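You operate a simulated robot arm through the tools that you are given. There is no shell and no other tool.

The job below is to be done with a simulated two-armed robot. You get a single attempt, and the scene is never put back.

Task
Gauge the grey roller: REJECT tray if it is under the size on the card, else GOOD tray.
Fine: leave the gauge jaw open.

The check looks at the end state, three seconds after you hand in, the way a careful person would. Anything else that was tipped, shoved, dropped, spilled or broken makes it a failure.

Robot
Two 7-joint arms with fingered hands on one trunk, on a base that drives. Base frame: it is fixed to the floor where the robot stands at the start and does not move with it; the origin is under the middle of the robot, x ahead of it, y to its left, z up. Readings come in mm, rad, newtons and seconds.
The left shoulder is at the start at [45, 170, 1146], the right one opposite. With the tool pointing down near the work surface each hand reaches from about 300 to 760 mm from the robot's upright axis, wherever it stands, measured 20 degrees to its own side. Places, roughly: bed of the gauge [600, 300, 900]; blue knob [600, 0, 900]; gauge [700, 300, 900]; gauge jaw [700, 300, 900]; good tray [500, 400, 900]; green press button [700, 600, 900]; reject tray [500, 300, 900]; store button [700, 0, 900]; tension switch [700, 0, 900]; test block [600, 400, 900]; tester switch [700, 400, 900]; wax dial [700, 0, 900]. Payload 4 kg a hand.
Tool frame (each hand has its own): the origin (TCP) lies between the finger pads and is the grasp point; the fingertips stand 26 mm ahead of it; z points along the fingers, y is the line along which they close. The gripper opens to 132 mm. The gripper's body begins 73 mm behind the TCP. The gripper is a hand of 4 fingers: y runs from the thumb to the fingers, the wrist lies at [0, 0, -224] in the tool frame.
Orientation is that of the tool frame in the base frame, as a unit quaternion [x, y, z, w]. With the fingers straight down and closing along the base's y, the tool's x points along the base's -x, its y along +y and its z along -z.

Tools
- The arms move only by the tool move_arm. It takes "left_increments", "right_increments" or both (then of equal length, played together; a hand with none holds still); each is a list of rows, each a list of 2 entries, a list of its own where there are three numbers: the shift along the base's x, y, z in mm, then the turn, a rotation vector about the base's x, y, z in rad. In form: [[[x, y, z], [wx, wy, wz]], ...]. A call has 1 to 20 rows; each row shifts and turns the commanded pose from where the row before left it. Rows are played at 5 a second. More than 50 mm and 0.15 rad between two rows, and nothing of the call is played. Where a pose cannot be reached the arm comes as near as it can. A force on the tool above 40 N (or 10 N above the force at the start of the call, whichever is more), or a blocked arm, ends the call early, and 0.2 s more pass. In this call time passes only in rows, and 0.2 s behind the last. It gives the time, the measured TCP pose, the force on the tool (base axes), the opening and the grip force at its end, in the units of the frame above (readings bear some noise), with the torque about the TCP (base axes, N m) and any sound that the robot's microphone picked up.
- Cameras (640 x 400 px; columns grow to the right, rows downward): "scene" is now at [138.4, 36.5, 1332.9]; the picture's right is [0.40, -0.92, -0.00], its down [-0.42, -0.19, -0.89] and it looks along [0.81, 0.36, -0.46] (base axes); focal length 259 px, centre (320, 200). "left" rides on the left gripper at [-68, 2, -97] in its tool frame; the picture's right is [-0.02, -1.00, 0.00], its down [0.82, -0.02, -0.58] and it looks along [0.58, -0.01, 0.82] (tool axes); focal length 270 px, centre (320, 200). "right" rides on the right gripper at [68, 2, -97] in its tool frame; the picture's right is [-0.03, 1.00, 0.00], its down [-0.82, -0.02, -0.58] and it looks along [-0.58, -0.01, 0.82] (tool axes); focal length 270 px, centre (320, 200). There is no depth. A picture from a camera that has moved, and an enlarged one, comes with that camera's place and axes in the base frame and with its lens. The place of the scene camera against the robot may be out by one fixed shift of up to 12 mm in any direction.
- capture(camera): a new picture of that camera. It takes no simulated time.
- slide_trunk(by): slides the trunk up (or, below 0, down) by that many mm; the arms and the scene camera ride with it, the base frame stays. It gives what a move gives, with no picture.
- roll_base(legs): drives the robot by 1 to 6 legs, each [ahead, turn to the left] in mm and rad, along the robot's own axes; the way and the turn of a leg run together, so that a leg with both is an arc; at most 1500 mm and 3.142 rad a leg. The arms and the cameras ride along, it lands a little off, and it stops where it bumps. It gives what a move gives.
- finger_targets(finger1, finger2, finger3, thumb_bend, hand): sets how far each is bent, from 0 (flat) to 1 (curled in); at 0.3 the hand is open as for a grip, at 0.7 the pads meet at the TCP. One left out holds its place. A second passes; each finger stops where it meets its share of the squeeze, and holds until it gets a number again. It is the only way to open and close the hand. It gives what a move gives, with no picture; readings hold the bend of each and the force on the fingers (four entries, about 0 where the hand has none), thumb and palm.
- aim_head(pan, tilt): turns the head with the scene camera to pan (to the left, within 1.501 rad either way) and tilt (down, from -0.506 to 1.204), counted from straight ahead of the robot. It gives what a move gives.
- zoom(camera, box): a new picture of the part [left, top, right, bottom] of that camera's present view, enlarged. It takes no simulated time.
- finish_job(): hands the job in; it is judged then, once.

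Places have to be worked out from the pictures, the camera data and where the tool is seen. Open the grippers and draw the arms clear of the work before you hand the job in, unless the task says otherwise.

The tools are called after "Call:" as a command line: name --argument value ..., lists and objects as JSON in quotes. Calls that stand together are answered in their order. move_arm: Moves the arms, as the interface text tells. Its arguments: {"type":"object","properties":{"left_increments":{"type":"array","items":{"type":"array"}},"right_increments":{"type":"array","items":{"type":"array"}}},"required":[]} The other tools are called the same way: slide_trunk (by) slides the trunk up or down; finger_targets (finger1, finger2, finger3, thumb_bend, hand) moves the fingers one by one; roll_base (legs) drives the base; aim_head (pan, tilt) turns the head that bears the scene camera; capture (camera) takes a picture; zoom (camera, box) takes an enlarged picture of a part of a camera's view; finish_job () hands the job in.

At the start:

```text
clock: 0.0
left_eef_pos: [521.2, 394.5, 1180.0]
left_tcp_rot: [0.0, 1.0, 0.001, -0.001]
left_contact_force: [0.1, -0.5, -0.4]
left_torque: [-0.03, 0.03, 0.02]
left_grip_width: 131.8
left_grasp_force: 0.0
left_shape: jaw
left_bend: [0.3, 0.3, 0.3, 0.3]
left_finger forces: [0.1, 0.1, 0.0, 0.0, 0.0, 0.1]
right_eef_pos: [538.8, -80.6, 1176.3]
right_tcp_rot: [0.0, 1.0, 0.0, -0.002]
right_contact_force: [0.5, -0.5, 0.9]
right_torque: [0.02, 0.01, 0.0]
right_grip_width: 132.1
right_grasp_force: 0.0
right_shape: jaw
right_bend: [0.3, 0.3, 0.3, 0.3]
right_finger forces: [0.0, 0.1, 0.0, 0.0, 0.1, 0.0]
trunk travel left (down, up): [-375.0, 380.0]
robot x, y, heading: [2.3, -0.9, -0.001]
head pan, tilt: [0.415, 0.482]
```

scene: 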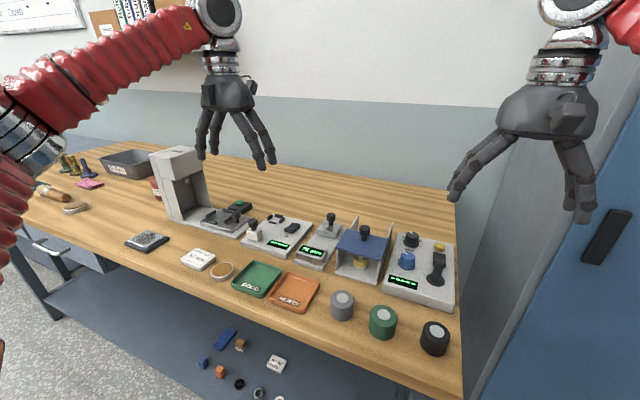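
right: 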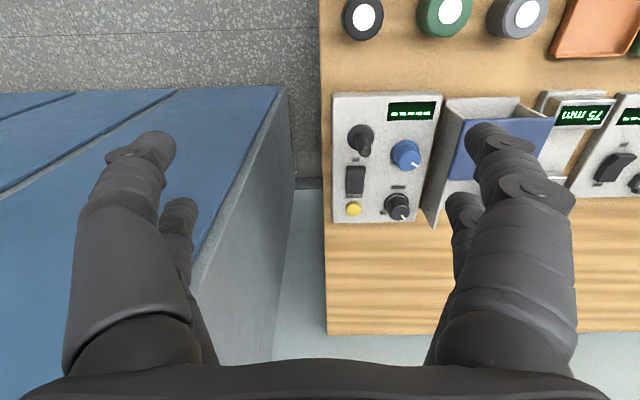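
left: 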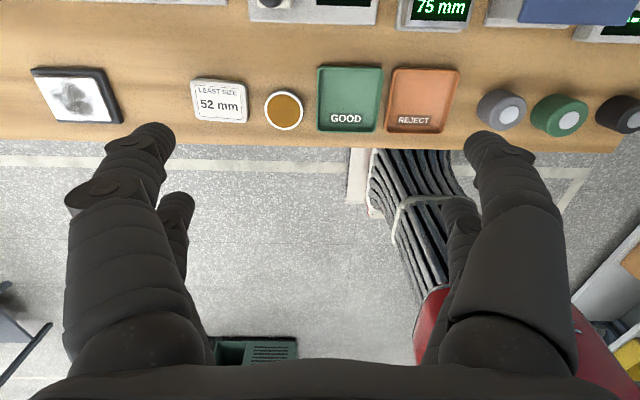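

The card near the trays seems to read "LEAST SIZE 52 mm" and the gauge display reads "75 mm". I'll zoom in on the gauge, the rollers and the card before moving anything.

Call:
zoom --camera "scene" --box '[240, 200, 400, 300]'

Call:
zoom --camera "scene" --box '[300, 220, 470, 360]'

Call:
zoom --camera "left" --box '[160, 40, 320, 140]'

Call:
zoom --camera "left" --box '[380, 0, 640, 160]'

Call:
zoom --camera "right" --box '[320, 60, 640, 260]'

```text
4.00 times, centred on (320, 250) of scene
camera zoom: at [138.4, 36.5, 1332.9], right [0.4, -0.92, 0.0], down [-0.42, -0.19, -0.89], along [0.81, 0.36, -0.46], focal length 1035 px, centre (320, 0)
```

zoom: 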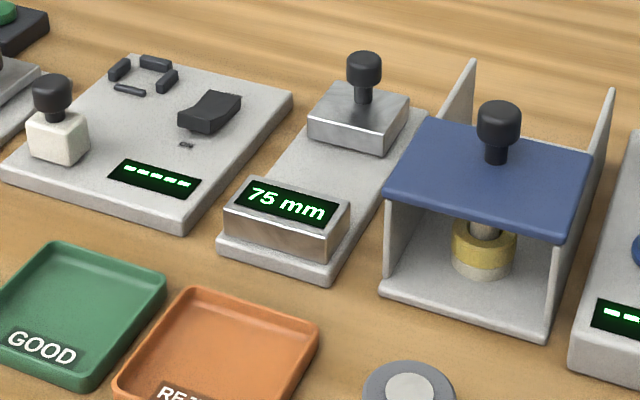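

```text
2.86 times, centred on (385, 290) of scene
camera zoom: at [138.4, 36.5, 1332.9], right [0.4, -0.92, 0.0], down [-0.42, -0.19, -0.89], along [0.81, 0.36, -0.46], focal length 739 px, centre (134, -57)
```

zoom: 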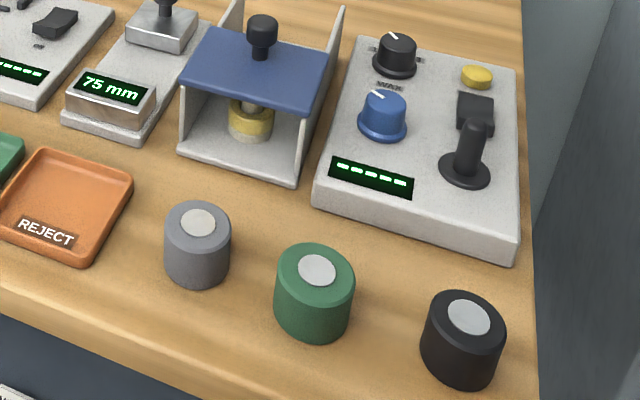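

```text
4.00 times, centred on (240, 90) of left
camera zoom: at [589.1, 396.4, 1278.5], right [0.03, -1.0, 0.0], down [-0.82, -0.02, 0.58], along [-0.58, -0.01, -0.82], focal length 1081 px, centre (640, 640)
```

zoom: 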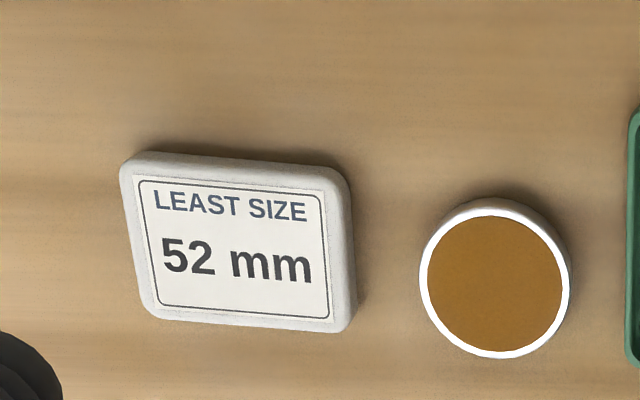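

```text
2.46 times, centred on (510, 80) of left
camera zoom: at [589.1, 396.4, 1278.5], right [0.03, -1.0, 0.0], down [-0.82, -0.02, 0.58], along [-0.58, -0.01, -0.82], focal length 665 px, centre (-148, 495)
```

zoom: 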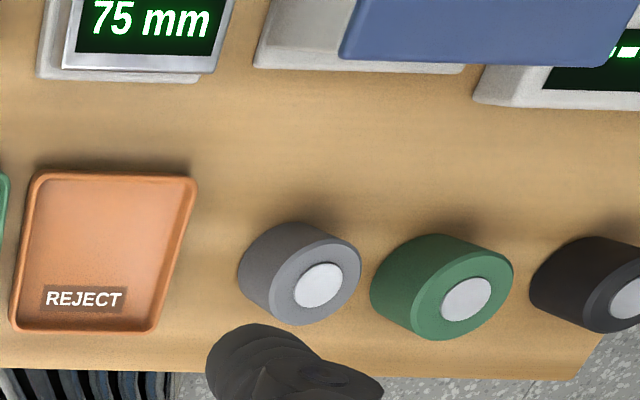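

```text
2.00 times, centred on (480, 160) of right
camera zoom: at [468.9, -79.3, 1273.7], right [0.03, 1.0, 0.0], down [0.82, -0.02, 0.58], along [0.58, -0.01, -0.82], focal length 541 px, centre (0, 280)
```

zoom: 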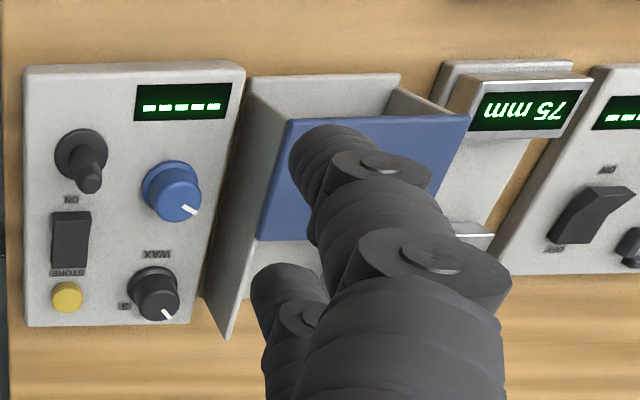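

The card reads 52 mm minimum. Next I'll aim the head at the gauge and the rollers so I can work out their places more exactly.

Call:
aim_head --pan 0.3 --tilt 0.75

Call:
capture --camera "scene"

```text
clock: 0.8
left_eef_pos: [519.9, 396.2, 1181.1]
left_tcp_rot: [-0.001, 1.0, 0.0, 0.001]
left_contact_force: [-0.3, -0.8, 1.0]
left_torque: [0.02, 0.02, 0.04]
left_grip_width: 132.0
left_grasp_force: 0.0
left_shape: jaw
left_bend: [0.3, 0.3, 0.3, 0.3]
left_finger forces: [0.0, 0.0, 0.0, 0.0, 0.1, 0.1]
right_eef_pos: [539.1, -80.2, 1175.6]
right_tcp_rot: [0.0, 1.0, 0.0, 0.0]
right_contact_force: [-1.3, -0.2, 0.7]
right_torque: [0.04, 0.01, -0.02]
right_grip_width: 131.6
right_grasp_force: 0.1
right_shape: jaw
right_bend: [0.3, 0.3, 0.3, 0.3]
right_finger forces: [0.0, 0.0, 0.0, 0.0, 0.0, 0.0]
trunk travel left (down, up): [-375.0, 380.0]
robot x, y, heading: [-0.6, 0.7, 0.002]
head pan, tilt: [0.3, 0.75]
```

```text
taken
camera scene: at [134.0, 24.2, 1309.4], right [0.3, -0.96, 0.0], down [-0.65, -0.2, -0.73], along [0.7, 0.22, -0.68], focal length 259 px, centre (320, 200)
```

scene: 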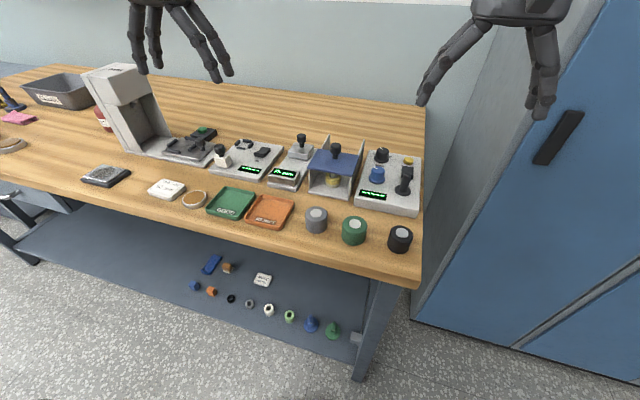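

The head now looks down at the bench. I'll zoom in on the gauge with its neighbours, then on the trays and rollers.

Call:
zoom --camera "scene" --box '[260, 125, 372, 195]'

Call:
zoom --camera "scene" --box '[200, 170, 424, 310]'

```text
5.71 times, centred on (316, 160) of scene
camera zoom: at [134.0, 24.2, 1309.4], right [0.3, -0.96, 0.0], down [-0.65, -0.2, -0.73], along [0.7, 0.22, -0.68], focal length 1478 px, centre (343, 429)
```

zoom: 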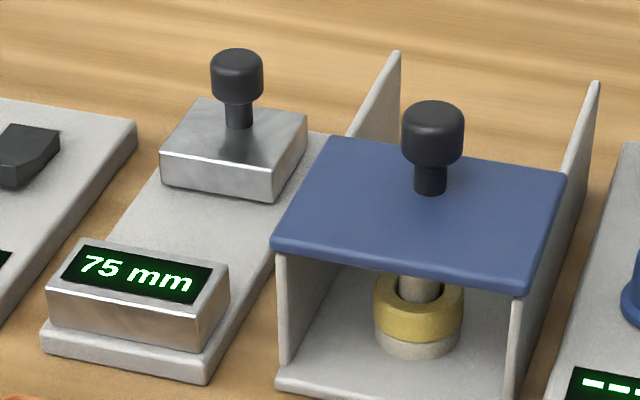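

```text
2.86 times, centred on (312, 240) of scene
camera zoom: at [134.0, 24.2, 1309.4], right [0.3, -0.96, 0.0], down [-0.65, -0.2, -0.73], along [0.7, 0.22, -0.68], focal length 739 px, centre (343, 86)
```

zoom: 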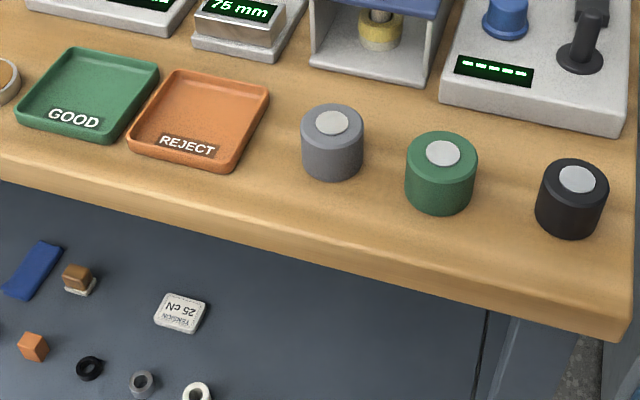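

The gauge lies along x at about y ≈ 245, with its fixed display block near me and the knobbed sliding jaw on the far side. I'll move the open left hand high over the gauge, so its camera gives a second, accurate view.

Call:
move_arm --left_increments '[[[24, -29, 0], [0, 0, 0]], [[24, -29, 0], [0, 0, 0]], [[24, -29, 0], [0, 0, 0]], [[24, -29, 0], [0, 0, 0]], [[24, -29, 0], [0, 0, 0]], [[0, 0, 0], [0, 0, 0]]]'

Call:
capture --camera "left"

```text
clock: 2.2
left_eef_pos: [640.6, 251.1, 1182.8]
left_tcp_rot: [-0.001, 1.0, 0.0, 0.0]
left_contact_force: [-0.1, 0.8, -0.4]
left_torque: [0.02, 0.0, -0.02]
left_grip_width: 131.8
left_grasp_force: 0.1
left_shape: jaw
left_bend: [0.3, 0.3, 0.3, 0.3]
left_finger forces: [0.1, 0.1, 0.0, 0.1, 0.1, 0.0]
right_eef_pos: [536.4, -79.2, 1175.8]
right_tcp_rot: [0.0, 1.0, 0.001, 0.001]
right_contact_force: [0.2, -0.1, 0.4]
right_torque: [-0.04, 0.01, 0.02]
right_grip_width: 131.8
right_grasp_force: 0.1
right_shape: jaw
right_bend: [0.3, 0.3, 0.3, 0.3]
right_finger forces: [0.0, 0.1, 0.0, 0.1, 0.0, 0.0]
trunk travel left (down, up): [-375.0, 380.0]
robot x, y, heading: [1.1, 0.5, -0.0]
head pan, tilt: [0.3, 0.75]
```

```text
taken
camera left: at [709.9, 253.0, 1279.5], right [0.03, -1.0, 0.0], down [-0.82, -0.02, 0.58], along [-0.58, -0.02, -0.82], focal length 270 px, centre (320, 200)
```

left: 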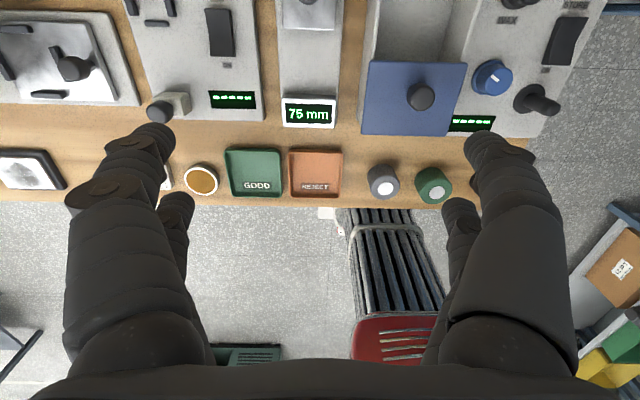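

The camera looks straight down on the gauge from here. I'll zoom in to measure its edges and the roller.

Call:
zoom --camera "left" --box '[240, 0, 400, 100]'

Call:
zoom --camera "left" --box '[260, 90, 420, 190]'

Call:
zoom --camera "left" --box '[360, 140, 480, 215]'

```text
4.00 times, centred on (320, 50) of left
camera zoom: at [709.9, 253.0, 1279.5], right [0.03, -1.0, 0.0], down [-0.82, -0.02, 0.58], along [-0.58, -0.02, -0.82], focal length 1081 px, centre (320, 800)
```

zoom: 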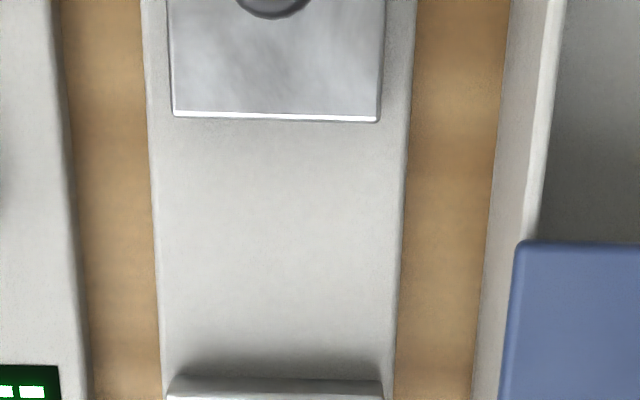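

```text
4.00 times, centred on (340, 140) of left
camera zoom: at [709.9, 253.0, 1279.5], right [0.03, -1.0, 0.0], down [-0.82, -0.02, 0.58], along [-0.58, -0.02, -0.82], focal length 1081 px, centre (240, 440)
```

zoom: 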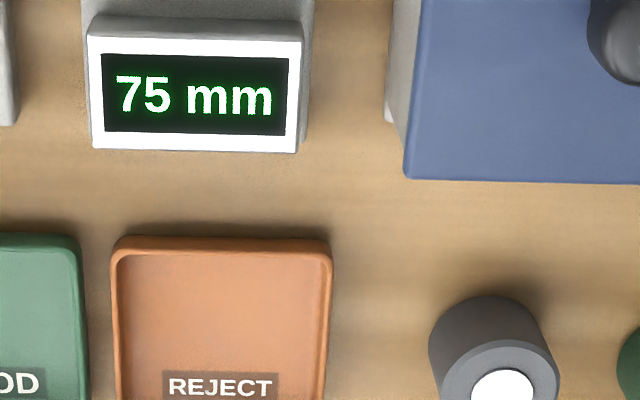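

```text
5.33 times, centred on (420, 178) of left
camera zoom: at [709.9, 253.0, 1279.5], right [0.03, -1.0, 0.0], down [-0.82, -0.02, 0.58], along [-0.58, -0.02, -0.82], focal length 1442 px, centre (-213, 320)
```

zoom: 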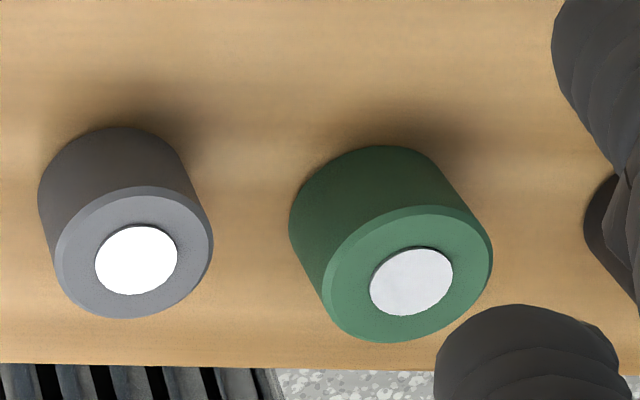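

The views put the grey roller at about [483, 144], top near z 922, and the gauge centreline at about y 265. Its jaw faces are at x ≈ 616 and x ≈ 691. I'll lower the hand toward the knob for a close second view, which also tests how far out I can reach.

Call:
move_arm --left_increments '[[[20, 5, -30], [0, 0, 0]], [[20, 5, -30], [0, 0, 0]], [[20, 4, -30], [0, 0, 0]], [[0, 0, 0], [0, 0, 0]]]'

Call:
capture --camera "left"

Call:
zoom --camera "left" --box '[240, 0, 400, 100]'

Call:
capture --camera "scene"

```text
clock: 3.2
left_eef_pos: [700.0, 263.2, 1093.6]
left_tcp_rot: [0.0, 1.0, 0.0, 0.0]
left_contact_force: [-0.5, -0.7, 0.5]
left_torque: [0.01, -0.06, -0.03]
left_grip_width: 132.0
left_grasp_force: 0.1
left_shape: jaw
left_bend: [0.3, 0.3, 0.3, 0.3]
left_finger forces: [0.0, 0.1, 0.0, 0.1, 0.0, 0.0]
right_eef_pos: [536.3, -79.0, 1176.4]
right_tcp_rot: [0.0, 1.0, 0.001, 0.0]
right_contact_force: [0.2, -0.3, -0.7]
right_torque: [-0.01, -0.02, -0.03]
right_grip_width: 131.9
right_grasp_force: 0.0
right_shape: jaw
right_bend: [0.3, 0.3, 0.3, 0.3]
right_finger forces: [0.0, 0.1, 0.0, 0.1, 0.0, 0.0]
trunk travel left (down, up): [-375.0, 380.0]
robot x, y, heading: [1.5, 3.3, -0.004]
head pan, tilt: [0.3, 0.75]
```

```text
taken
camera left: at [768.5, 265.6, 1189.6], right [0.03, -1.0, 0.0], down [-0.82, -0.02, 0.58], along [-0.58, -0.01, -0.82], focal length 270 px, centre (320, 200)
```

left: 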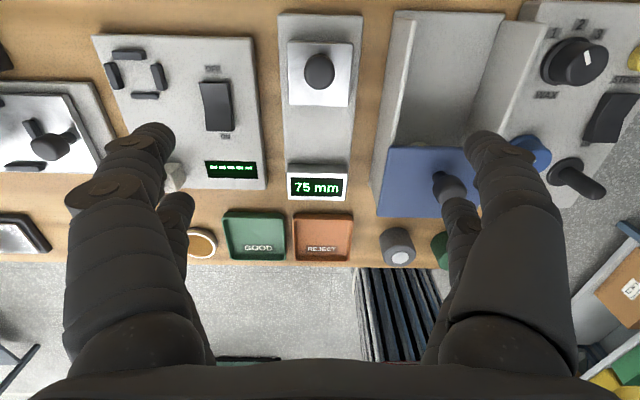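

```text
4.00 times, centred on (320, 50) of left
camera zoom: at [768.5, 265.6, 1189.6], right [0.03, -1.0, 0.0], down [-0.82, -0.02, 0.58], along [-0.58, -0.01, -0.82], focal length 1081 px, centre (320, 800)
```

zoom: 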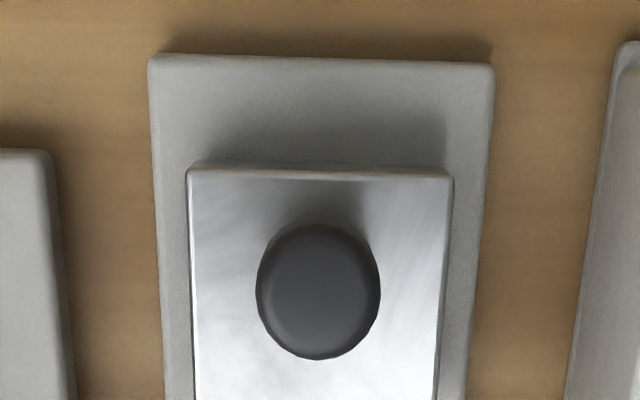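

```text
taken
camera scene: at [133.4, 24.4, 1309.5], right [0.3, -0.96, 0.0], down [-0.65, -0.2, -0.73], along [0.7, 0.22, -0.68], focal length 259 px, centre (320, 200)
```

scene: 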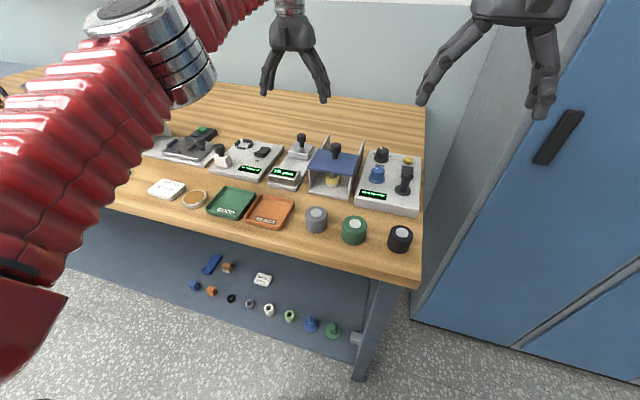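

The knob is at about [726, 265] with its top near z 952, the bench top is about z 885, and the roller is about 37 mm tall. The green roller sits close to the grey one, so I'll narrow the left fingers first and check the width this gives.

Call:
finger_targets --hand "left" --finger1 0.47 --finger2 0.47 --finger3 0.47 --thumb_bend 0.47

Call:
capture --camera "left"

Call:
capture --camera "scene"

```text
clock: 4.2
left_eef_pos: [699.6, 263.3, 1092.9]
left_tcp_rot: [-0.001, 1.0, 0.001, 0.0]
left_contact_force: [0.3, 0.3, 0.6]
left_torque: [-0.04, 0.02, -0.01]
left_grip_width: 76.6
left_grasp_force: 0.2
left_shape: fingers
left_bend: [0.47, 0.47, 0.47, 0.47]
left_finger forces: [0.1, 0.0, 0.0, 0.1, 0.2, 0.0]
right_eef_pos: [537.8, -79.6, 1176.5]
right_tcp_rot: [0.0, 1.0, 0.001, -0.001]
right_contact_force: [0.0, 0.1, 0.6]
right_torque: [0.01, 0.02, 0.0]
right_grip_width: 131.9
right_grasp_force: 0.0
right_shape: jaw
right_bend: [0.3, 0.3, 0.3, 0.3]
right_finger forces: [0.0, 0.0, 0.1, 0.1, 0.0, 0.0]
trunk travel left (down, up): [-375.0, 380.0]
robot x, y, heading: [0.2, 2.0, -0.0]
head pan, tilt: [0.3, 0.75]
```

```text
taken
camera left: at [769.2, 265.1, 1189.2], right [0.03, -1.0, 0.0], down [-0.82, -0.02, 0.58], along [-0.58, -0.01, -0.82], focal length 270 px, centre (320, 200)
```

left: 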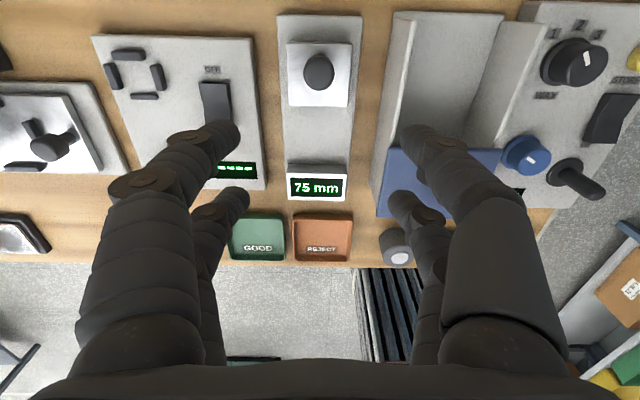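

```text
taken
camera scene: at [134.2, 24.1, 1309.3], right [0.3, -0.96, 0.0], down [-0.65, -0.2, -0.73], along [0.7, 0.22, -0.68], focal length 259 px, centre (320, 200)
```

scene: 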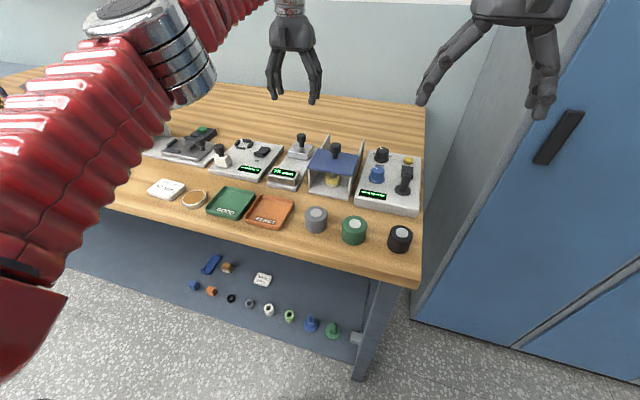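

The fingers now open to about 77 mm, which clears the green roller. I'll carry the hand across to above the grey roller and look again.

Call:
move_arm --left_increments '[[[-36, -19.7, 0], [0, 0, 0]], [[-36, -19.7, 0], [0, 0, 0]], [[-36, -19.7, 0], [0, 0, 0]], [[-36, -19.7, 0], [0, 0, 0]], [[-36, -19.7, 0], [0, 0, 0]], [[-35.5, -19.7, 0], [0, 0, 0]], [[0, 0, -40], [0, 0, 0]], [[0, 0, -40], [0, 0, 0]], [[0, 0, 0], [0, 0, 0]]]'

Call:
capture --camera "left"

Call:
zoom --camera "scene" --box '[240, 140, 432, 260]'

Call:
capture --camera "right"

```text
clock: 6.2
left_eef_pos: [482.8, 145.3, 1010.9]
left_tcp_rot: [-0.001, 1.0, 0.0, 0.0]
left_contact_force: [-0.5, -0.3, 0.3]
left_torque: [0.02, 0.0, -0.01]
left_grip_width: 76.5
left_grasp_force: 0.0
left_shape: fingers
left_bend: [0.47, 0.47, 0.47, 0.47]
left_finger forces: [0.1, 0.1, 0.0, 0.1, 0.1, 0.0]
right_eef_pos: [537.4, -80.5, 1176.0]
right_tcp_rot: [0.0, 1.0, 0.0, -0.001]
right_contact_force: [-0.7, 0.6, 0.6]
right_torque: [0.02, 0.0, -0.01]
right_grip_width: 132.1
right_grasp_force: 0.0
right_shape: jaw
right_bend: [0.3, 0.3, 0.3, 0.3]
right_finger forces: [0.1, 0.1, 0.0, 0.0, 0.0, 0.0]
trunk travel left (down, up): [-375.0, 380.0]
robot x, y, heading: [-1.7, -3.4, 0.001]
head pan, tilt: [0.3, 0.75]
```

```text
taken
camera left: at [552.7, 147.4, 1108.4], right [0.03, -1.0, 0.0], down [-0.82, -0.02, 0.58], along [-0.58, -0.02, -0.82], focal length 270 px, centre (320, 200)
```

left: 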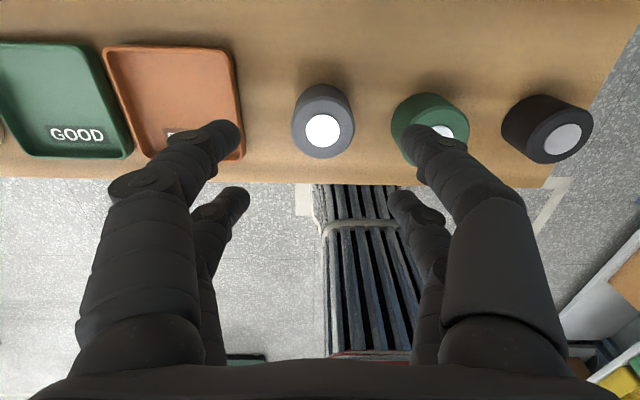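

```text
3.33 times, centred on (336, 200) of scene
camera zoom: at [134.0, 24.0, 1309.4], right [0.3, -0.96, 0.0], down [-0.65, -0.2, -0.73], along [0.7, 0.22, -0.68], focal length 862 px, centre (267, 200)
```

zoom: 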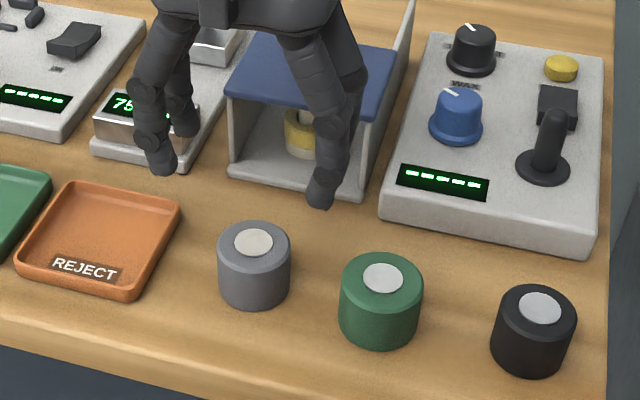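

```text
taken
camera right: at [468.9, -79.5, 1274.3], right [0.03, 1.0, 0.0], down [0.82, -0.02, 0.58], along [0.58, -0.01, -0.82], focal length 270 px, centre (320, 200)
```

right: 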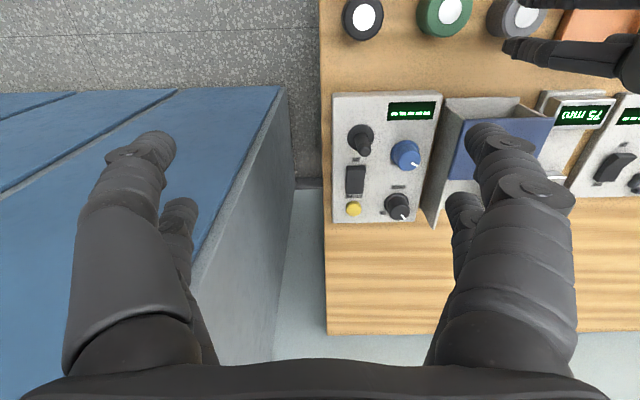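

From this height the roller computes to about [482.5, 144], and the hand is centred over it. I'll narrow the fingers a little more to keep clear of the green roller, then descend in stages.

Call:
finger_targets --hand "left" --finger1 0.495 --finger2 0.495 --finger3 0.495 --thumb_bend 0.495

Call:
move_arm --left_increments '[[[0, -0.5, -25], [0, 0, 0]], [[0, 0, -25], [0, 0, 0]], [[0, 0, 0], [0, 0, 0]]]'

Call:
capture --camera "left"

Call:
zoom --camera "scene" --box '[260, 160, 388, 240]'

```text
clock: 7.2
left_eef_pos: [482.6, 144.8, 1011.7]
left_tcp_rot: [-0.001, 1.0, 0.0, 0.0]
left_contact_force: [0.7, -0.4, 0.1]
left_torque: [0.05, 0.0, 0.01]
left_grip_width: 69.8
left_grasp_force: 0.1
left_shape: fingers
left_bend: [0.49, 0.49, 0.49, 0.49]
left_finger forces: [0.1, 0.0, 0.1, 0.0, 0.0, 0.0]
right_eef_pos: [538.4, -80.5, 1176.5]
right_tcp_rot: [0.001, 1.0, 0.001, -0.001]
right_contact_force: [0.1, -0.3, -0.7]
right_torque: [0.02, -0.01, -0.05]
right_grip_width: 132.1
right_grasp_force: 0.0
right_shape: jaw
right_bend: [0.3, 0.3, 0.3, 0.3]
right_finger forces: [0.1, 0.0, 0.1, 0.0, 0.0, 0.1]
trunk travel left (down, up): [-375.0, 380.0]
robot x, y, heading: [0.9, -1.1, 0.001]
head pan, tilt: [0.3, 0.75]
```

```text
clock: 8.0
left_eef_pos: [484.2, 145.1, 960.9]
left_tcp_rot: [0.0, 1.0, 0.001, -0.001]
left_contact_force: [0.3, -0.4, 0.1]
left_torque: [0.02, -0.02, 0.01]
left_grip_width: 69.9
left_grasp_force: 0.0
left_shape: fingers
left_bend: [0.49, 0.49, 0.49, 0.49]
left_finger forces: [0.0, 0.0, 0.0, 0.1, 0.0, 0.1]
right_eef_pos: [538.1, -80.0, 1175.7]
right_tcp_rot: [0.001, 1.0, 0.0, 0.0]
right_contact_force: [0.1, 0.1, 0.0]
right_torque: [0.0, 0.02, 0.01]
right_grip_width: 131.9
right_grasp_force: 0.1
right_shape: jaw
right_bend: [0.3, 0.3, 0.3, 0.3]
right_finger forces: [0.0, 0.0, 0.1, 0.1, 0.0, 0.1]
trunk travel left (down, up): [-375.0, 380.0]
robot x, y, heading: [4.6, -1.6, -0.001]
head pan, tilt: [0.3, 0.75]
```

```text
taken
camera left: at [553.1, 147.1, 1059.2], right [0.03, -1.0, 0.0], down [-0.82, -0.02, 0.58], along [-0.58, -0.01, -0.82], focal length 270 px, centre (320, 200)
```

left: 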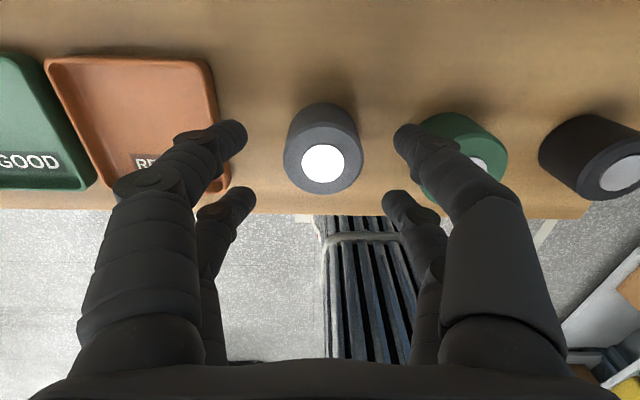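

```text
5.00 times, centred on (324, 200) of scene
camera zoom: at [133.9, 24.1, 1309.4], right [0.3, -0.96, 0.0], down [-0.65, -0.2, -0.73], along [0.7, 0.22, -0.68], focal length 1293 px, centre (300, 200)
```

zoom: 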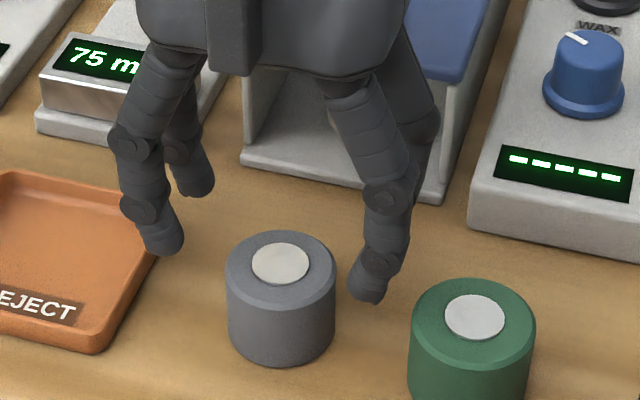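

The fingers straddle the roller with room on both sides, and the roller centre computes to [482, 144.6]. I'll go down to about z 917 with a slight shift toward +y, away from the green roller.

Call:
move_arm --left_increments '[[[-1, 1, -15], [0, 0, 0]], [[0, 0, -15], [0, 0, 0]], [[0, 0, -8], [0, 0, 0]], [[0, 0, -6], [0, 0, 0]], [[0, 0, 0], [0, 0, 0]]]'

Call:
capture --camera "left"

Call:
zoom --camera "scene" --box '[260, 160, 388, 240]'

```text
clock: 9.2
left_eef_pos: [483.6, 145.3, 917.8]
left_tcp_rot: [-0.002, 1.0, 0.0, 0.0]
left_contact_force: [-0.2, -0.1, -0.4]
left_torque: [0.01, 0.01, 0.04]
left_grip_width: 70.1
left_grasp_force: 0.1
left_shape: fingers
left_bend: [0.49, 0.49, 0.49, 0.49]
left_finger forces: [0.0, 0.0, 0.0, 0.0, 0.0, 0.0]
right_eef_pos: [538.3, -80.4, 1177.5]
right_tcp_rot: [0.001, 1.0, 0.001, 0.0]
right_contact_force: [0.0, 0.9, 0.3]
right_torque: [0.07, -0.01, -0.02]
right_grip_width: 132.2
right_grasp_force: 0.2
right_shape: jaw
right_bend: [0.3, 0.3, 0.3, 0.3]
right_finger forces: [0.1, 0.1, 0.0, 0.1, 0.1, 0.0]
trunk travel left (down, up): [-375.0, 380.0]
robot x, y, heading: [-1.4, -3.1, 0.002]
head pan, tilt: [0.3, 0.75]
```

```text
taken
camera left: at [552.8, 147.8, 1014.9], right [0.03, -1.0, 0.0], down [-0.82, -0.02, 0.58], along [-0.58, -0.01, -0.82], focal length 270 px, centre (320, 200)
```

left: 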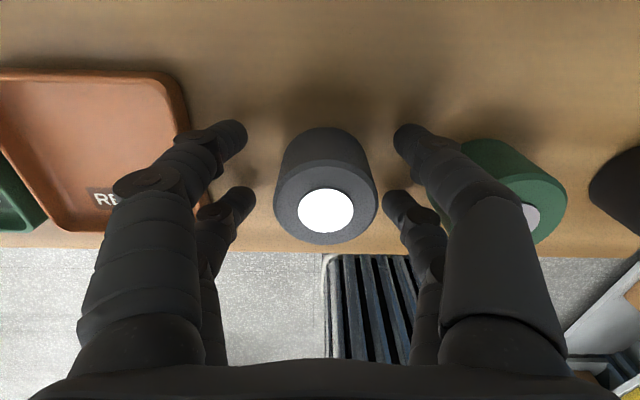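

```text
5.00 times, centred on (324, 200) of scene
camera zoom: at [134.0, 24.1, 1309.4], right [0.3, -0.96, 0.0], down [-0.65, -0.2, -0.73], along [0.7, 0.22, -0.68], focal length 1293 px, centre (300, 200)
```

zoom: 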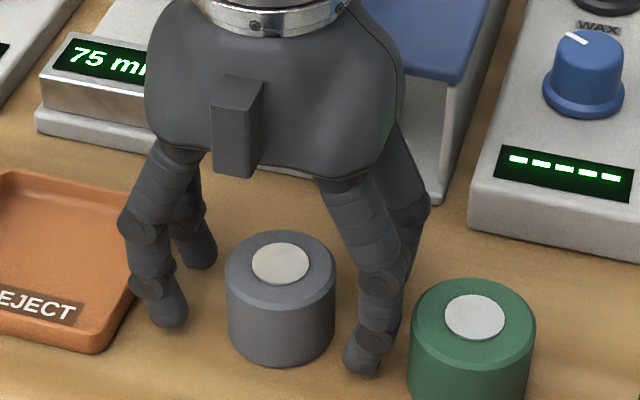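

There is no contact yet and the fingers sit evenly around the roller. I'll close them on it.

Call:
finger_targets --hand "left" --finger1 0.66 --finger2 0.66 --finger3 0.66 --thumb_bend 0.66

Call:
capture --camera "left"

Call:
zoom --camera "scene" --box '[260, 160, 388, 240]'

```text
clock: 10.2
left_eef_pos: [483.2, 145.5, 916.8]
left_tcp_rot: [-0.001, 1.0, 0.0, -0.001]
left_contact_force: [0.3, 0.2, -0.7]
left_torque: [-0.01, 0.0, -0.01]
left_grip_width: 26.3
left_grasp_force: 8.0
left_shape: fingers
left_bend: [0.62, 0.59, 0.6, 0.64]
left_finger forces: [2.9, 5.0, 3.9, 0.1, 3.5, 0.0]
right_eef_pos: [539.1, -80.5, 1175.5]
right_tcp_rot: [0.0, 1.0, 0.0, -0.001]
right_contact_force: [0.0, -0.8, -0.5]
right_torque: [0.0, 0.0, -0.03]
right_grip_width: 131.7
right_grasp_force: 0.1
right_shape: jaw
right_bend: [0.3, 0.3, 0.3, 0.3]
right_finger forces: [0.1, 0.1, 0.0, 0.0, 0.0, 0.1]
trunk travel left (down, up): [-375.0, 380.0]
robot x, y, heading: [3.0, -3.1, 0.001]
head pan, tilt: [0.3, 0.75]
```

```text
taken
camera left: at [552.8, 147.7, 1015.0], right [0.03, -1.0, 0.0], down [-0.82, -0.02, 0.58], along [-0.58, -0.01, -0.82], focal length 270 px, centre (320, 200)
```

left: 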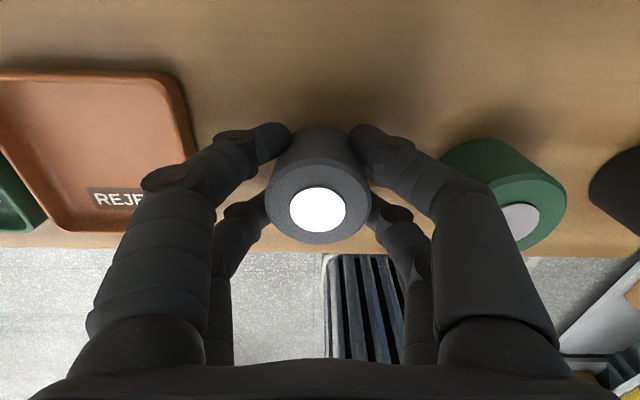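

```text
5.00 times, centred on (324, 200) of scene
camera zoom: at [134.1, 24.1, 1309.3], right [0.3, -0.96, 0.0], down [-0.65, -0.2, -0.73], along [0.7, 0.22, -0.68], focal length 1293 px, centre (300, 200)
```

zoom: 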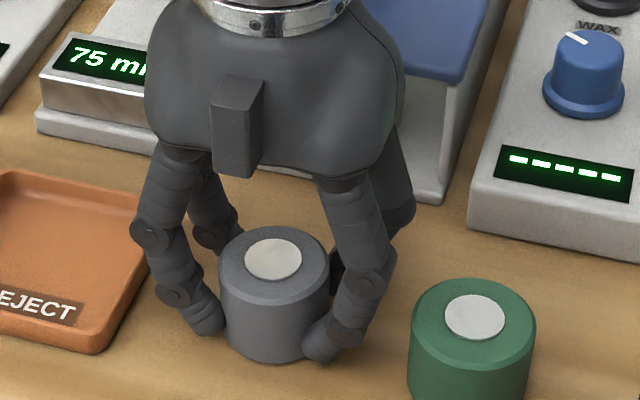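

All four fingers touch the roller, with 3 to 5 N each. I'll lift it a little and check that it comes along.

Call:
move_arm --left_increments '[[[0, 0, 8], [0, 0, 0]], [[0, 0, 12], [0, 0, 0]], [[0, 0, 20], [0, 0, 0]], [[0, 0, 0], [0, 0, 0]]]'

Call:
capture --camera "left"

Call:
zoom --camera "scene" --box '[260, 160, 388, 240]'

```text
clock: 11.2
left_eef_pos: [481.7, 147.7, 959.5]
left_tcp_rot: [-0.001, 1.0, 0.0, -0.001]
left_contact_force: [0.6, 0.6, -0.7]
left_torque: [0.02, 0.03, 0.01]
left_grip_width: 26.2
left_grasp_force: 7.9
left_shape: fingers
left_bend: [0.62, 0.59, 0.6, 0.64]
left_finger forces: [3.0, 5.0, 4.1, 0.0, 3.5, 0.1]
right_eef_pos: [539.4, -80.3, 1175.6]
right_tcp_rot: [0.0, 1.0, 0.0, 0.0]
right_contact_force: [-0.6, 0.0, 0.0]
right_torque: [0.01, 0.01, 0.02]
right_grip_width: 131.9
right_grasp_force: 0.1
right_shape: jaw
right_bend: [0.3, 0.3, 0.3, 0.3]
right_finger forces: [0.0, 0.0, 0.0, 0.1, 0.0, 0.1]
trunk travel left (down, up): [-375.0, 380.0]
robot x, y, heading: [1.0, -0.9, -0.001]
head pan, tilt: [0.3, 0.75]
```

```text
taken
camera left: at [551.7, 148.5, 1056.0], right [0.03, -1.0, 0.0], down [-0.82, -0.02, 0.58], along [-0.58, -0.02, -0.82], focal length 270 px, centre (320, 200)
```

left: 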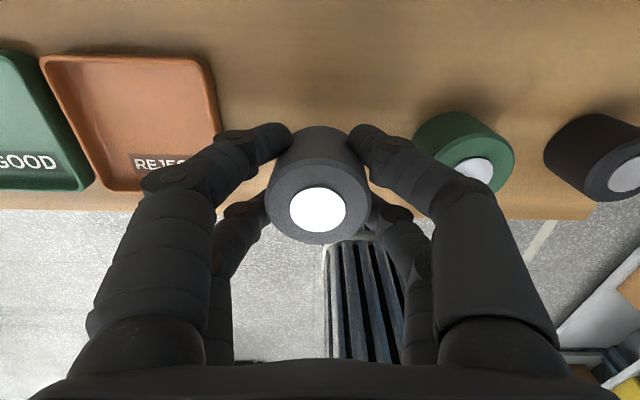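

```text
5.00 times, centred on (324, 200) of scene
camera zoom: at [134.3, 24.2, 1309.3], right [0.3, -0.96, 0.0], down [-0.65, -0.2, -0.73], along [0.7, 0.22, -0.68], focal length 1293 px, centre (300, 200)
```

zoom: 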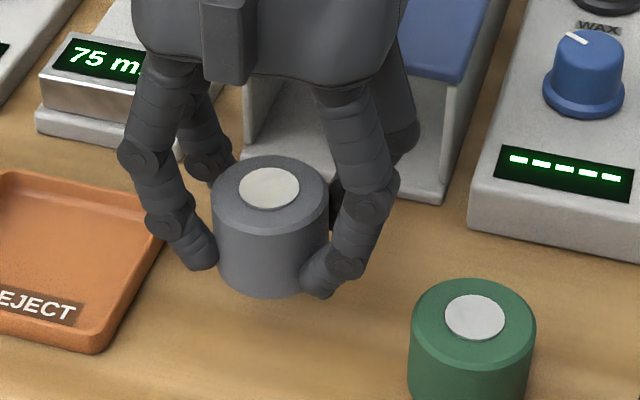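

The roller lifts cleanly with no slip; its centre is within about 3 mm of the tool centre. I'll go up, across to the gauge's y line, then forward until it is over the bed between the jaws.

Call:
move_arm --left_increments '[[[0, 0, 25], [0, 0, 0]], [[0, 0, 25], [0, 0, 0]], [[0, 29, 0], [0, 0, 0]], [[0, 29, 0], [0, 0, 0]], [[0, 29, 0], [0, 0, 0]], [[0, 29, 0], [0, 0, 0]], [[29, 0, 0], [0, 0, 0]], [[29, 0, 0], [0, 0, 0]], [[29, 0, 0], [0, 0, 0]], [[29, 0, 0], [0, 0, 0]], [[29, 0, 0], [0, 0, 0]], [[29, 0, 0], [0, 0, 0]], [[0, 0, 0], [0, 0, 0]]]'

Call:
capture --camera "left"

Call:
zoom --camera "scene" --box '[230, 100, 390, 200]'

```text
clock: 14.0
left_eef_pos: [657.2, 262.8, 1008.3]
left_tcp_rot: [-0.001, 1.0, 0.0, 0.0]
left_contact_force: [0.9, 0.0, -1.1]
left_torque: [-0.04, -0.04, -0.01]
left_grip_width: 26.3
left_grasp_force: 7.9
left_shape: fingers
left_bend: [0.62, 0.59, 0.6, 0.64]
left_finger forces: [3.0, 4.9, 4.2, 0.1, 3.7, 0.1]
right_eef_pos: [538.1, -79.6, 1176.6]
right_tcp_rot: [0.0, 1.0, 0.001, 0.0]
right_contact_force: [-0.2, -0.5, -0.4]
right_torque: [0.0, 0.04, 0.02]
right_grip_width: 131.9
right_grasp_force: 0.1
right_shape: jaw
right_bend: [0.3, 0.3, 0.3, 0.3]
right_finger forces: [0.0, 0.0, 0.0, 0.0, 0.0, 0.1]
trunk travel left (down, up): [-375.0, 380.0]
robot x, y, heading: [1.0, 0.3, 0.005]
head pan, tilt: [0.3, 0.75]
```

```text
taken
camera left: at [726.4, 264.3, 1105.6], right [0.03, -1.0, 0.0], down [-0.82, -0.02, 0.58], along [-0.58, -0.02, -0.82], focal length 270 px, centre (320, 200)
```

left: 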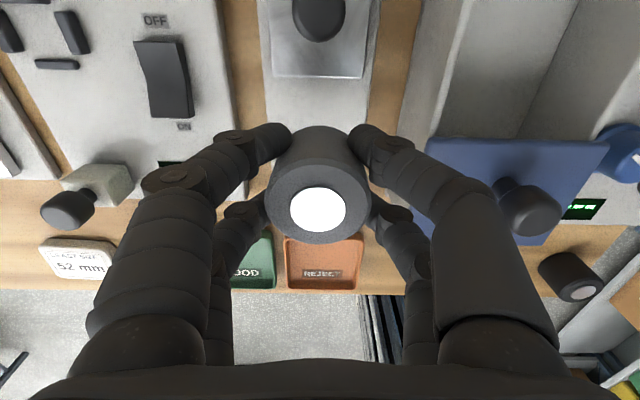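

```text
4.00 times, centred on (310, 150) of scene
camera zoom: at [133.9, 24.4, 1309.4], right [0.3, -0.96, 0.0], down [-0.65, -0.2, -0.73], along [0.7, 0.22, -0.68], focal length 1035 px, centre (360, 400)
```

zoom: 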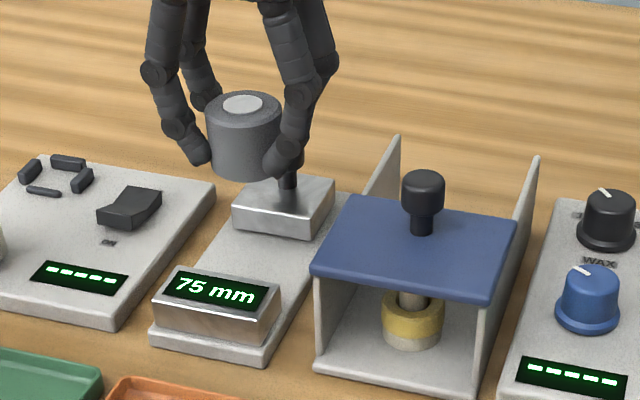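

The roller hangs centred over the bed at x ≈ 655, y ≈ 265. I'll shift it 2.5 mm back to even out the finger clearance to both jaws, then lower it.

Call:
move_arm --left_increments '[[[-2.5, 0.5, -20], [0, 0, 0]], [[0, 0, -20], [0, 0, 0]], [[0, 0, -20], [0, 0, 0]], [[0, 0, 0], [0, 0, 0]]]'

Call:
capture --camera "left"

Call:
zoom --camera "scene" --box '[240, 110, 368, 190]'

```text
clock: 15.0
left_eef_pos: [654.9, 262.6, 947.7]
left_tcp_rot: [-0.001, 1.0, 0.0, 0.0]
left_contact_force: [1.1, 0.4, -0.9]
left_torque: [0.04, -0.01, 0.0]
left_grip_width: 26.0
left_grasp_force: 8.6
left_shape: fingers
left_bend: [0.62, 0.59, 0.6, 0.64]
left_finger forces: [3.1, 4.9, 4.2, 0.0, 3.6, 0.0]
right_eef_pos: [537.0, -79.9, 1176.2]
right_tcp_rot: [0.001, 1.0, 0.001, 0.0]
right_contact_force: [-0.3, 0.5, -0.1]
right_torque: [0.01, -0.01, -0.02]
right_grip_width: 131.9
right_grasp_force: 0.2
right_shape: jaw
right_bend: [0.3, 0.3, 0.3, 0.3]
right_finger forces: [0.0, 0.0, 0.0, 0.0, 0.0, 0.0]
trunk travel left (down, up): [-375.0, 380.0]
robot x, y, heading: [1.5, 0.1, -0.001]
head pan, tilt: [0.3, 0.75]
```

```text
taken
camera left: at [724.3, 263.4, 1044.2], right [0.03, -1.0, 0.0], down [-0.82, -0.02, 0.58], along [-0.58, -0.02, -0.82], focal length 270 px, centre (320, 200)
```

left: 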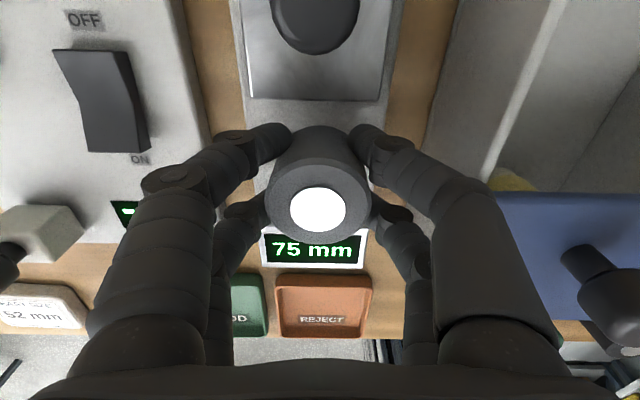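

```text
5.00 times, centred on (304, 150) of scene
camera zoom: at [134.1, 24.1, 1309.4], right [0.3, -0.96, 0.0], down [-0.65, -0.2, -0.73], along [0.7, 0.22, -0.68], focal length 1293 px, centre (400, 450)
```

zoom: 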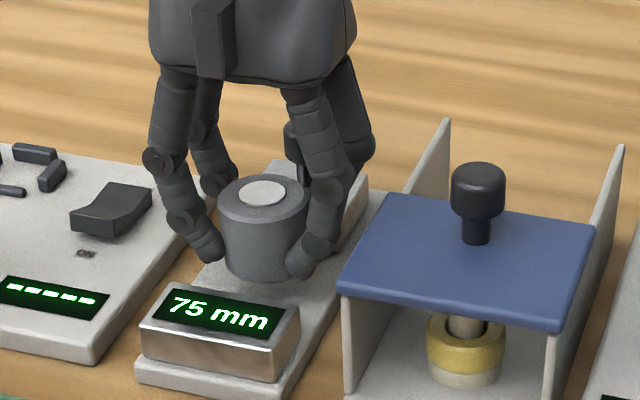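

All clear: the roller is between the jaws, bottom at about z 916. I'll go down another 12 mm, then feel for the bed in small steps.

Call:
move_arm --left_increments '[[[0, 0, -6], [0, 0, 0]], [[0, 0, -6], [0, 0, 0]], [[0, 0, 0], [0, 0, 0]]]'

Call:
move_arm --left_increments '[[[0, 0, -2], [0, 0, 0]], [[0, 0, 0], [0, 0, 0]]]'

Call:
capture --camera "left"

Call:
zoom --camera "scene" --box '[264, 130, 344, 180]'

```text
clock: 15.8
left_eef_pos: [655.5, 262.2, 934.0]
left_tcp_rot: [0.0, 1.0, 0.0, -0.001]
left_contact_force: [0.4, 0.1, -0.6]
left_torque: [0.02, 0.01, 0.0]
left_grip_width: 26.3
left_grasp_force: 7.6
left_shape: fingers
left_bend: [0.62, 0.59, 0.6, 0.64]
left_finger forces: [3.2, 5.0, 4.2, 0.0, 3.6, 0.0]
right_eef_pos: [538.4, -80.1, 1176.1]
right_tcp_rot: [0.001, 1.0, 0.0, -0.001]
right_contact_force: [0.4, 0.3, -0.2]
right_torque: [-0.04, 0.01, 0.0]
right_grip_width: 131.8
right_grasp_force: 0.0
right_shape: jaw
right_bend: [0.3, 0.3, 0.3, 0.3]
right_finger forces: [0.1, 0.0, 0.0, 0.0, 0.0, 0.1]
trunk travel left (down, up): [-375.0, 380.0]
robot x, y, heading: [1.5, 3.1, -0.0]
head pan, tilt: [0.3, 0.75]
```

```text
clock: 16.4
left_eef_pos: [655.1, 262.4, 932.2]
left_tcp_rot: [-0.001, 1.0, 0.0, -0.002]
left_contact_force: [0.2, 0.2, -1.1]
left_torque: [-0.02, -0.01, 0.02]
left_grip_width: 26.5
left_grasp_force: 8.8
left_shape: fingers
left_bend: [0.62, 0.59, 0.6, 0.64]
left_finger forces: [3.3, 4.9, 4.2, 0.0, 3.6, 0.0]
right_eef_pos: [537.7, -80.1, 1176.8]
right_tcp_rot: [0.0, 1.0, 0.0, -0.001]
right_contact_force: [0.1, 0.5, 0.3]
right_torque: [0.01, 0.01, 0.0]
right_grip_width: 131.7
right_grasp_force: 0.1
right_shape: jaw
right_bend: [0.3, 0.3, 0.3, 0.3]
right_finger forces: [0.0, 0.0, 0.0, 0.1, 0.0, 0.0]
trunk travel left (down, up): [-375.0, 380.0]
robot x, y, heading: [0.0, 4.2, 0.004]
head pan, tilt: [0.3, 0.75]
```

```text
taken
camera left: at [724.7, 264.2, 1030.1], right [0.03, -1.0, 0.0], down [-0.82, -0.02, 0.58], along [-0.58, -0.01, -0.82], focal length 270 px, centre (320, 200)
```

left: 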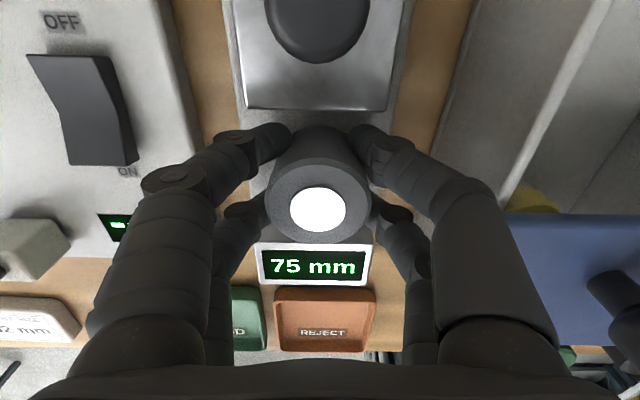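

```text
8.00 times, centred on (304, 155) of scene
camera zoom: at [134.2, 24.1, 1309.3], right [0.3, -0.96, 0.0], down [-0.65, -0.2, -0.73], along [0.7, 0.22, -0.68], focal length 2069 px, centre (448, 560)
```

zoom: 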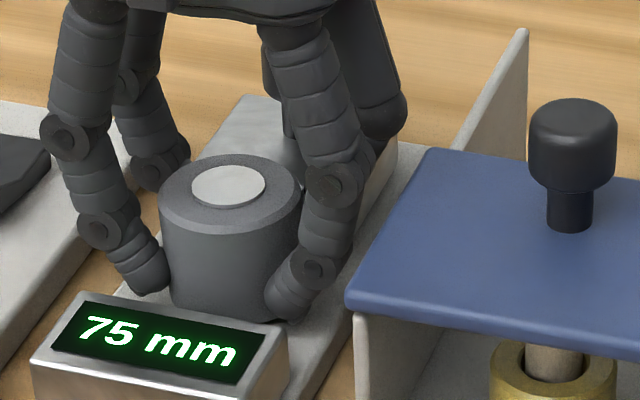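

No contact yet at TCP z 932. I'll keep going down in 1.5 mm steps while watching the vertical force.

Call:
move_arm --left_increments '[[[0, 0, -1.5], [0, 0, 0]], [[0, 0, 0], [0, 0, 0]]]'

Call:
move_arm --left_increments '[[[0, 0, -1.5], [0, 0, 0]], [[0, 0, 0], [0, 0, 0]]]'

```text
clock: 17.0
left_eef_pos: [655.2, 262.7, 931.7]
left_tcp_rot: [0.0, 1.0, -0.001, -0.001]
left_contact_force: [-0.2, 0.2, -0.4]
left_torque: [-0.04, -0.02, 0.01]
left_grip_width: 26.2
left_grasp_force: 7.8
left_shape: fingers
left_bend: [0.62, 0.59, 0.6, 0.64]
left_finger forces: [3.2, 4.9, 4.3, 0.0, 3.6, 0.0]
right_eef_pos: [538.1, -80.3, 1176.3]
right_tcp_rot: [0.0, 1.0, 0.0, -0.001]
right_contact_force: [0.3, 0.5, -0.4]
right_torque: [0.01, -0.01, -0.01]
right_grip_width: 132.1
right_grasp_force: 0.1
right_shape: jaw
right_bend: [0.3, 0.3, 0.3, 0.3]
right_finger forces: [0.1, 0.0, 0.0, 0.0, 0.0, 0.1]
trunk travel left (down, up): [-375.0, 380.0]
robot x, y, heading: [2.1, 0.5, 0.003]
head pan, tilt: [0.3, 0.75]
```

```text
clock: 17.6
left_eef_pos: [654.4, 262.1, 929.0]
left_tcp_rot: [0.0, 1.0, 0.0, 0.0]
left_contact_force: [0.6, -0.1, 2.1]
left_torque: [0.08, 0.0, 0.01]
left_grip_width: 25.9
left_grasp_force: 8.7
left_shape: fingers
left_bend: [0.62, 0.6, 0.6, 0.64]
left_finger forces: [3.5, 5.2, 4.7, 0.0, 4.0, 0.1]
right_eef_pos: [537.8, -80.9, 1176.6]
right_tcp_rot: [0.0, 1.0, 0.0, 0.0]
right_contact_force: [0.2, 0.3, 0.1]
right_torque: [0.01, -0.02, 0.01]
right_grip_width: 131.8
right_grasp_force: 0.0
right_shape: jaw
right_bend: [0.3, 0.3, 0.3, 0.3]
right_finger forces: [0.0, 0.0, 0.1, 0.0, 0.0, 0.0]
trunk travel left (down, up): [-375.0, 380.0]
robot x, y, heading: [0.3, -0.4, -0.001]
head pan, tilt: [0.3, 0.75]
```

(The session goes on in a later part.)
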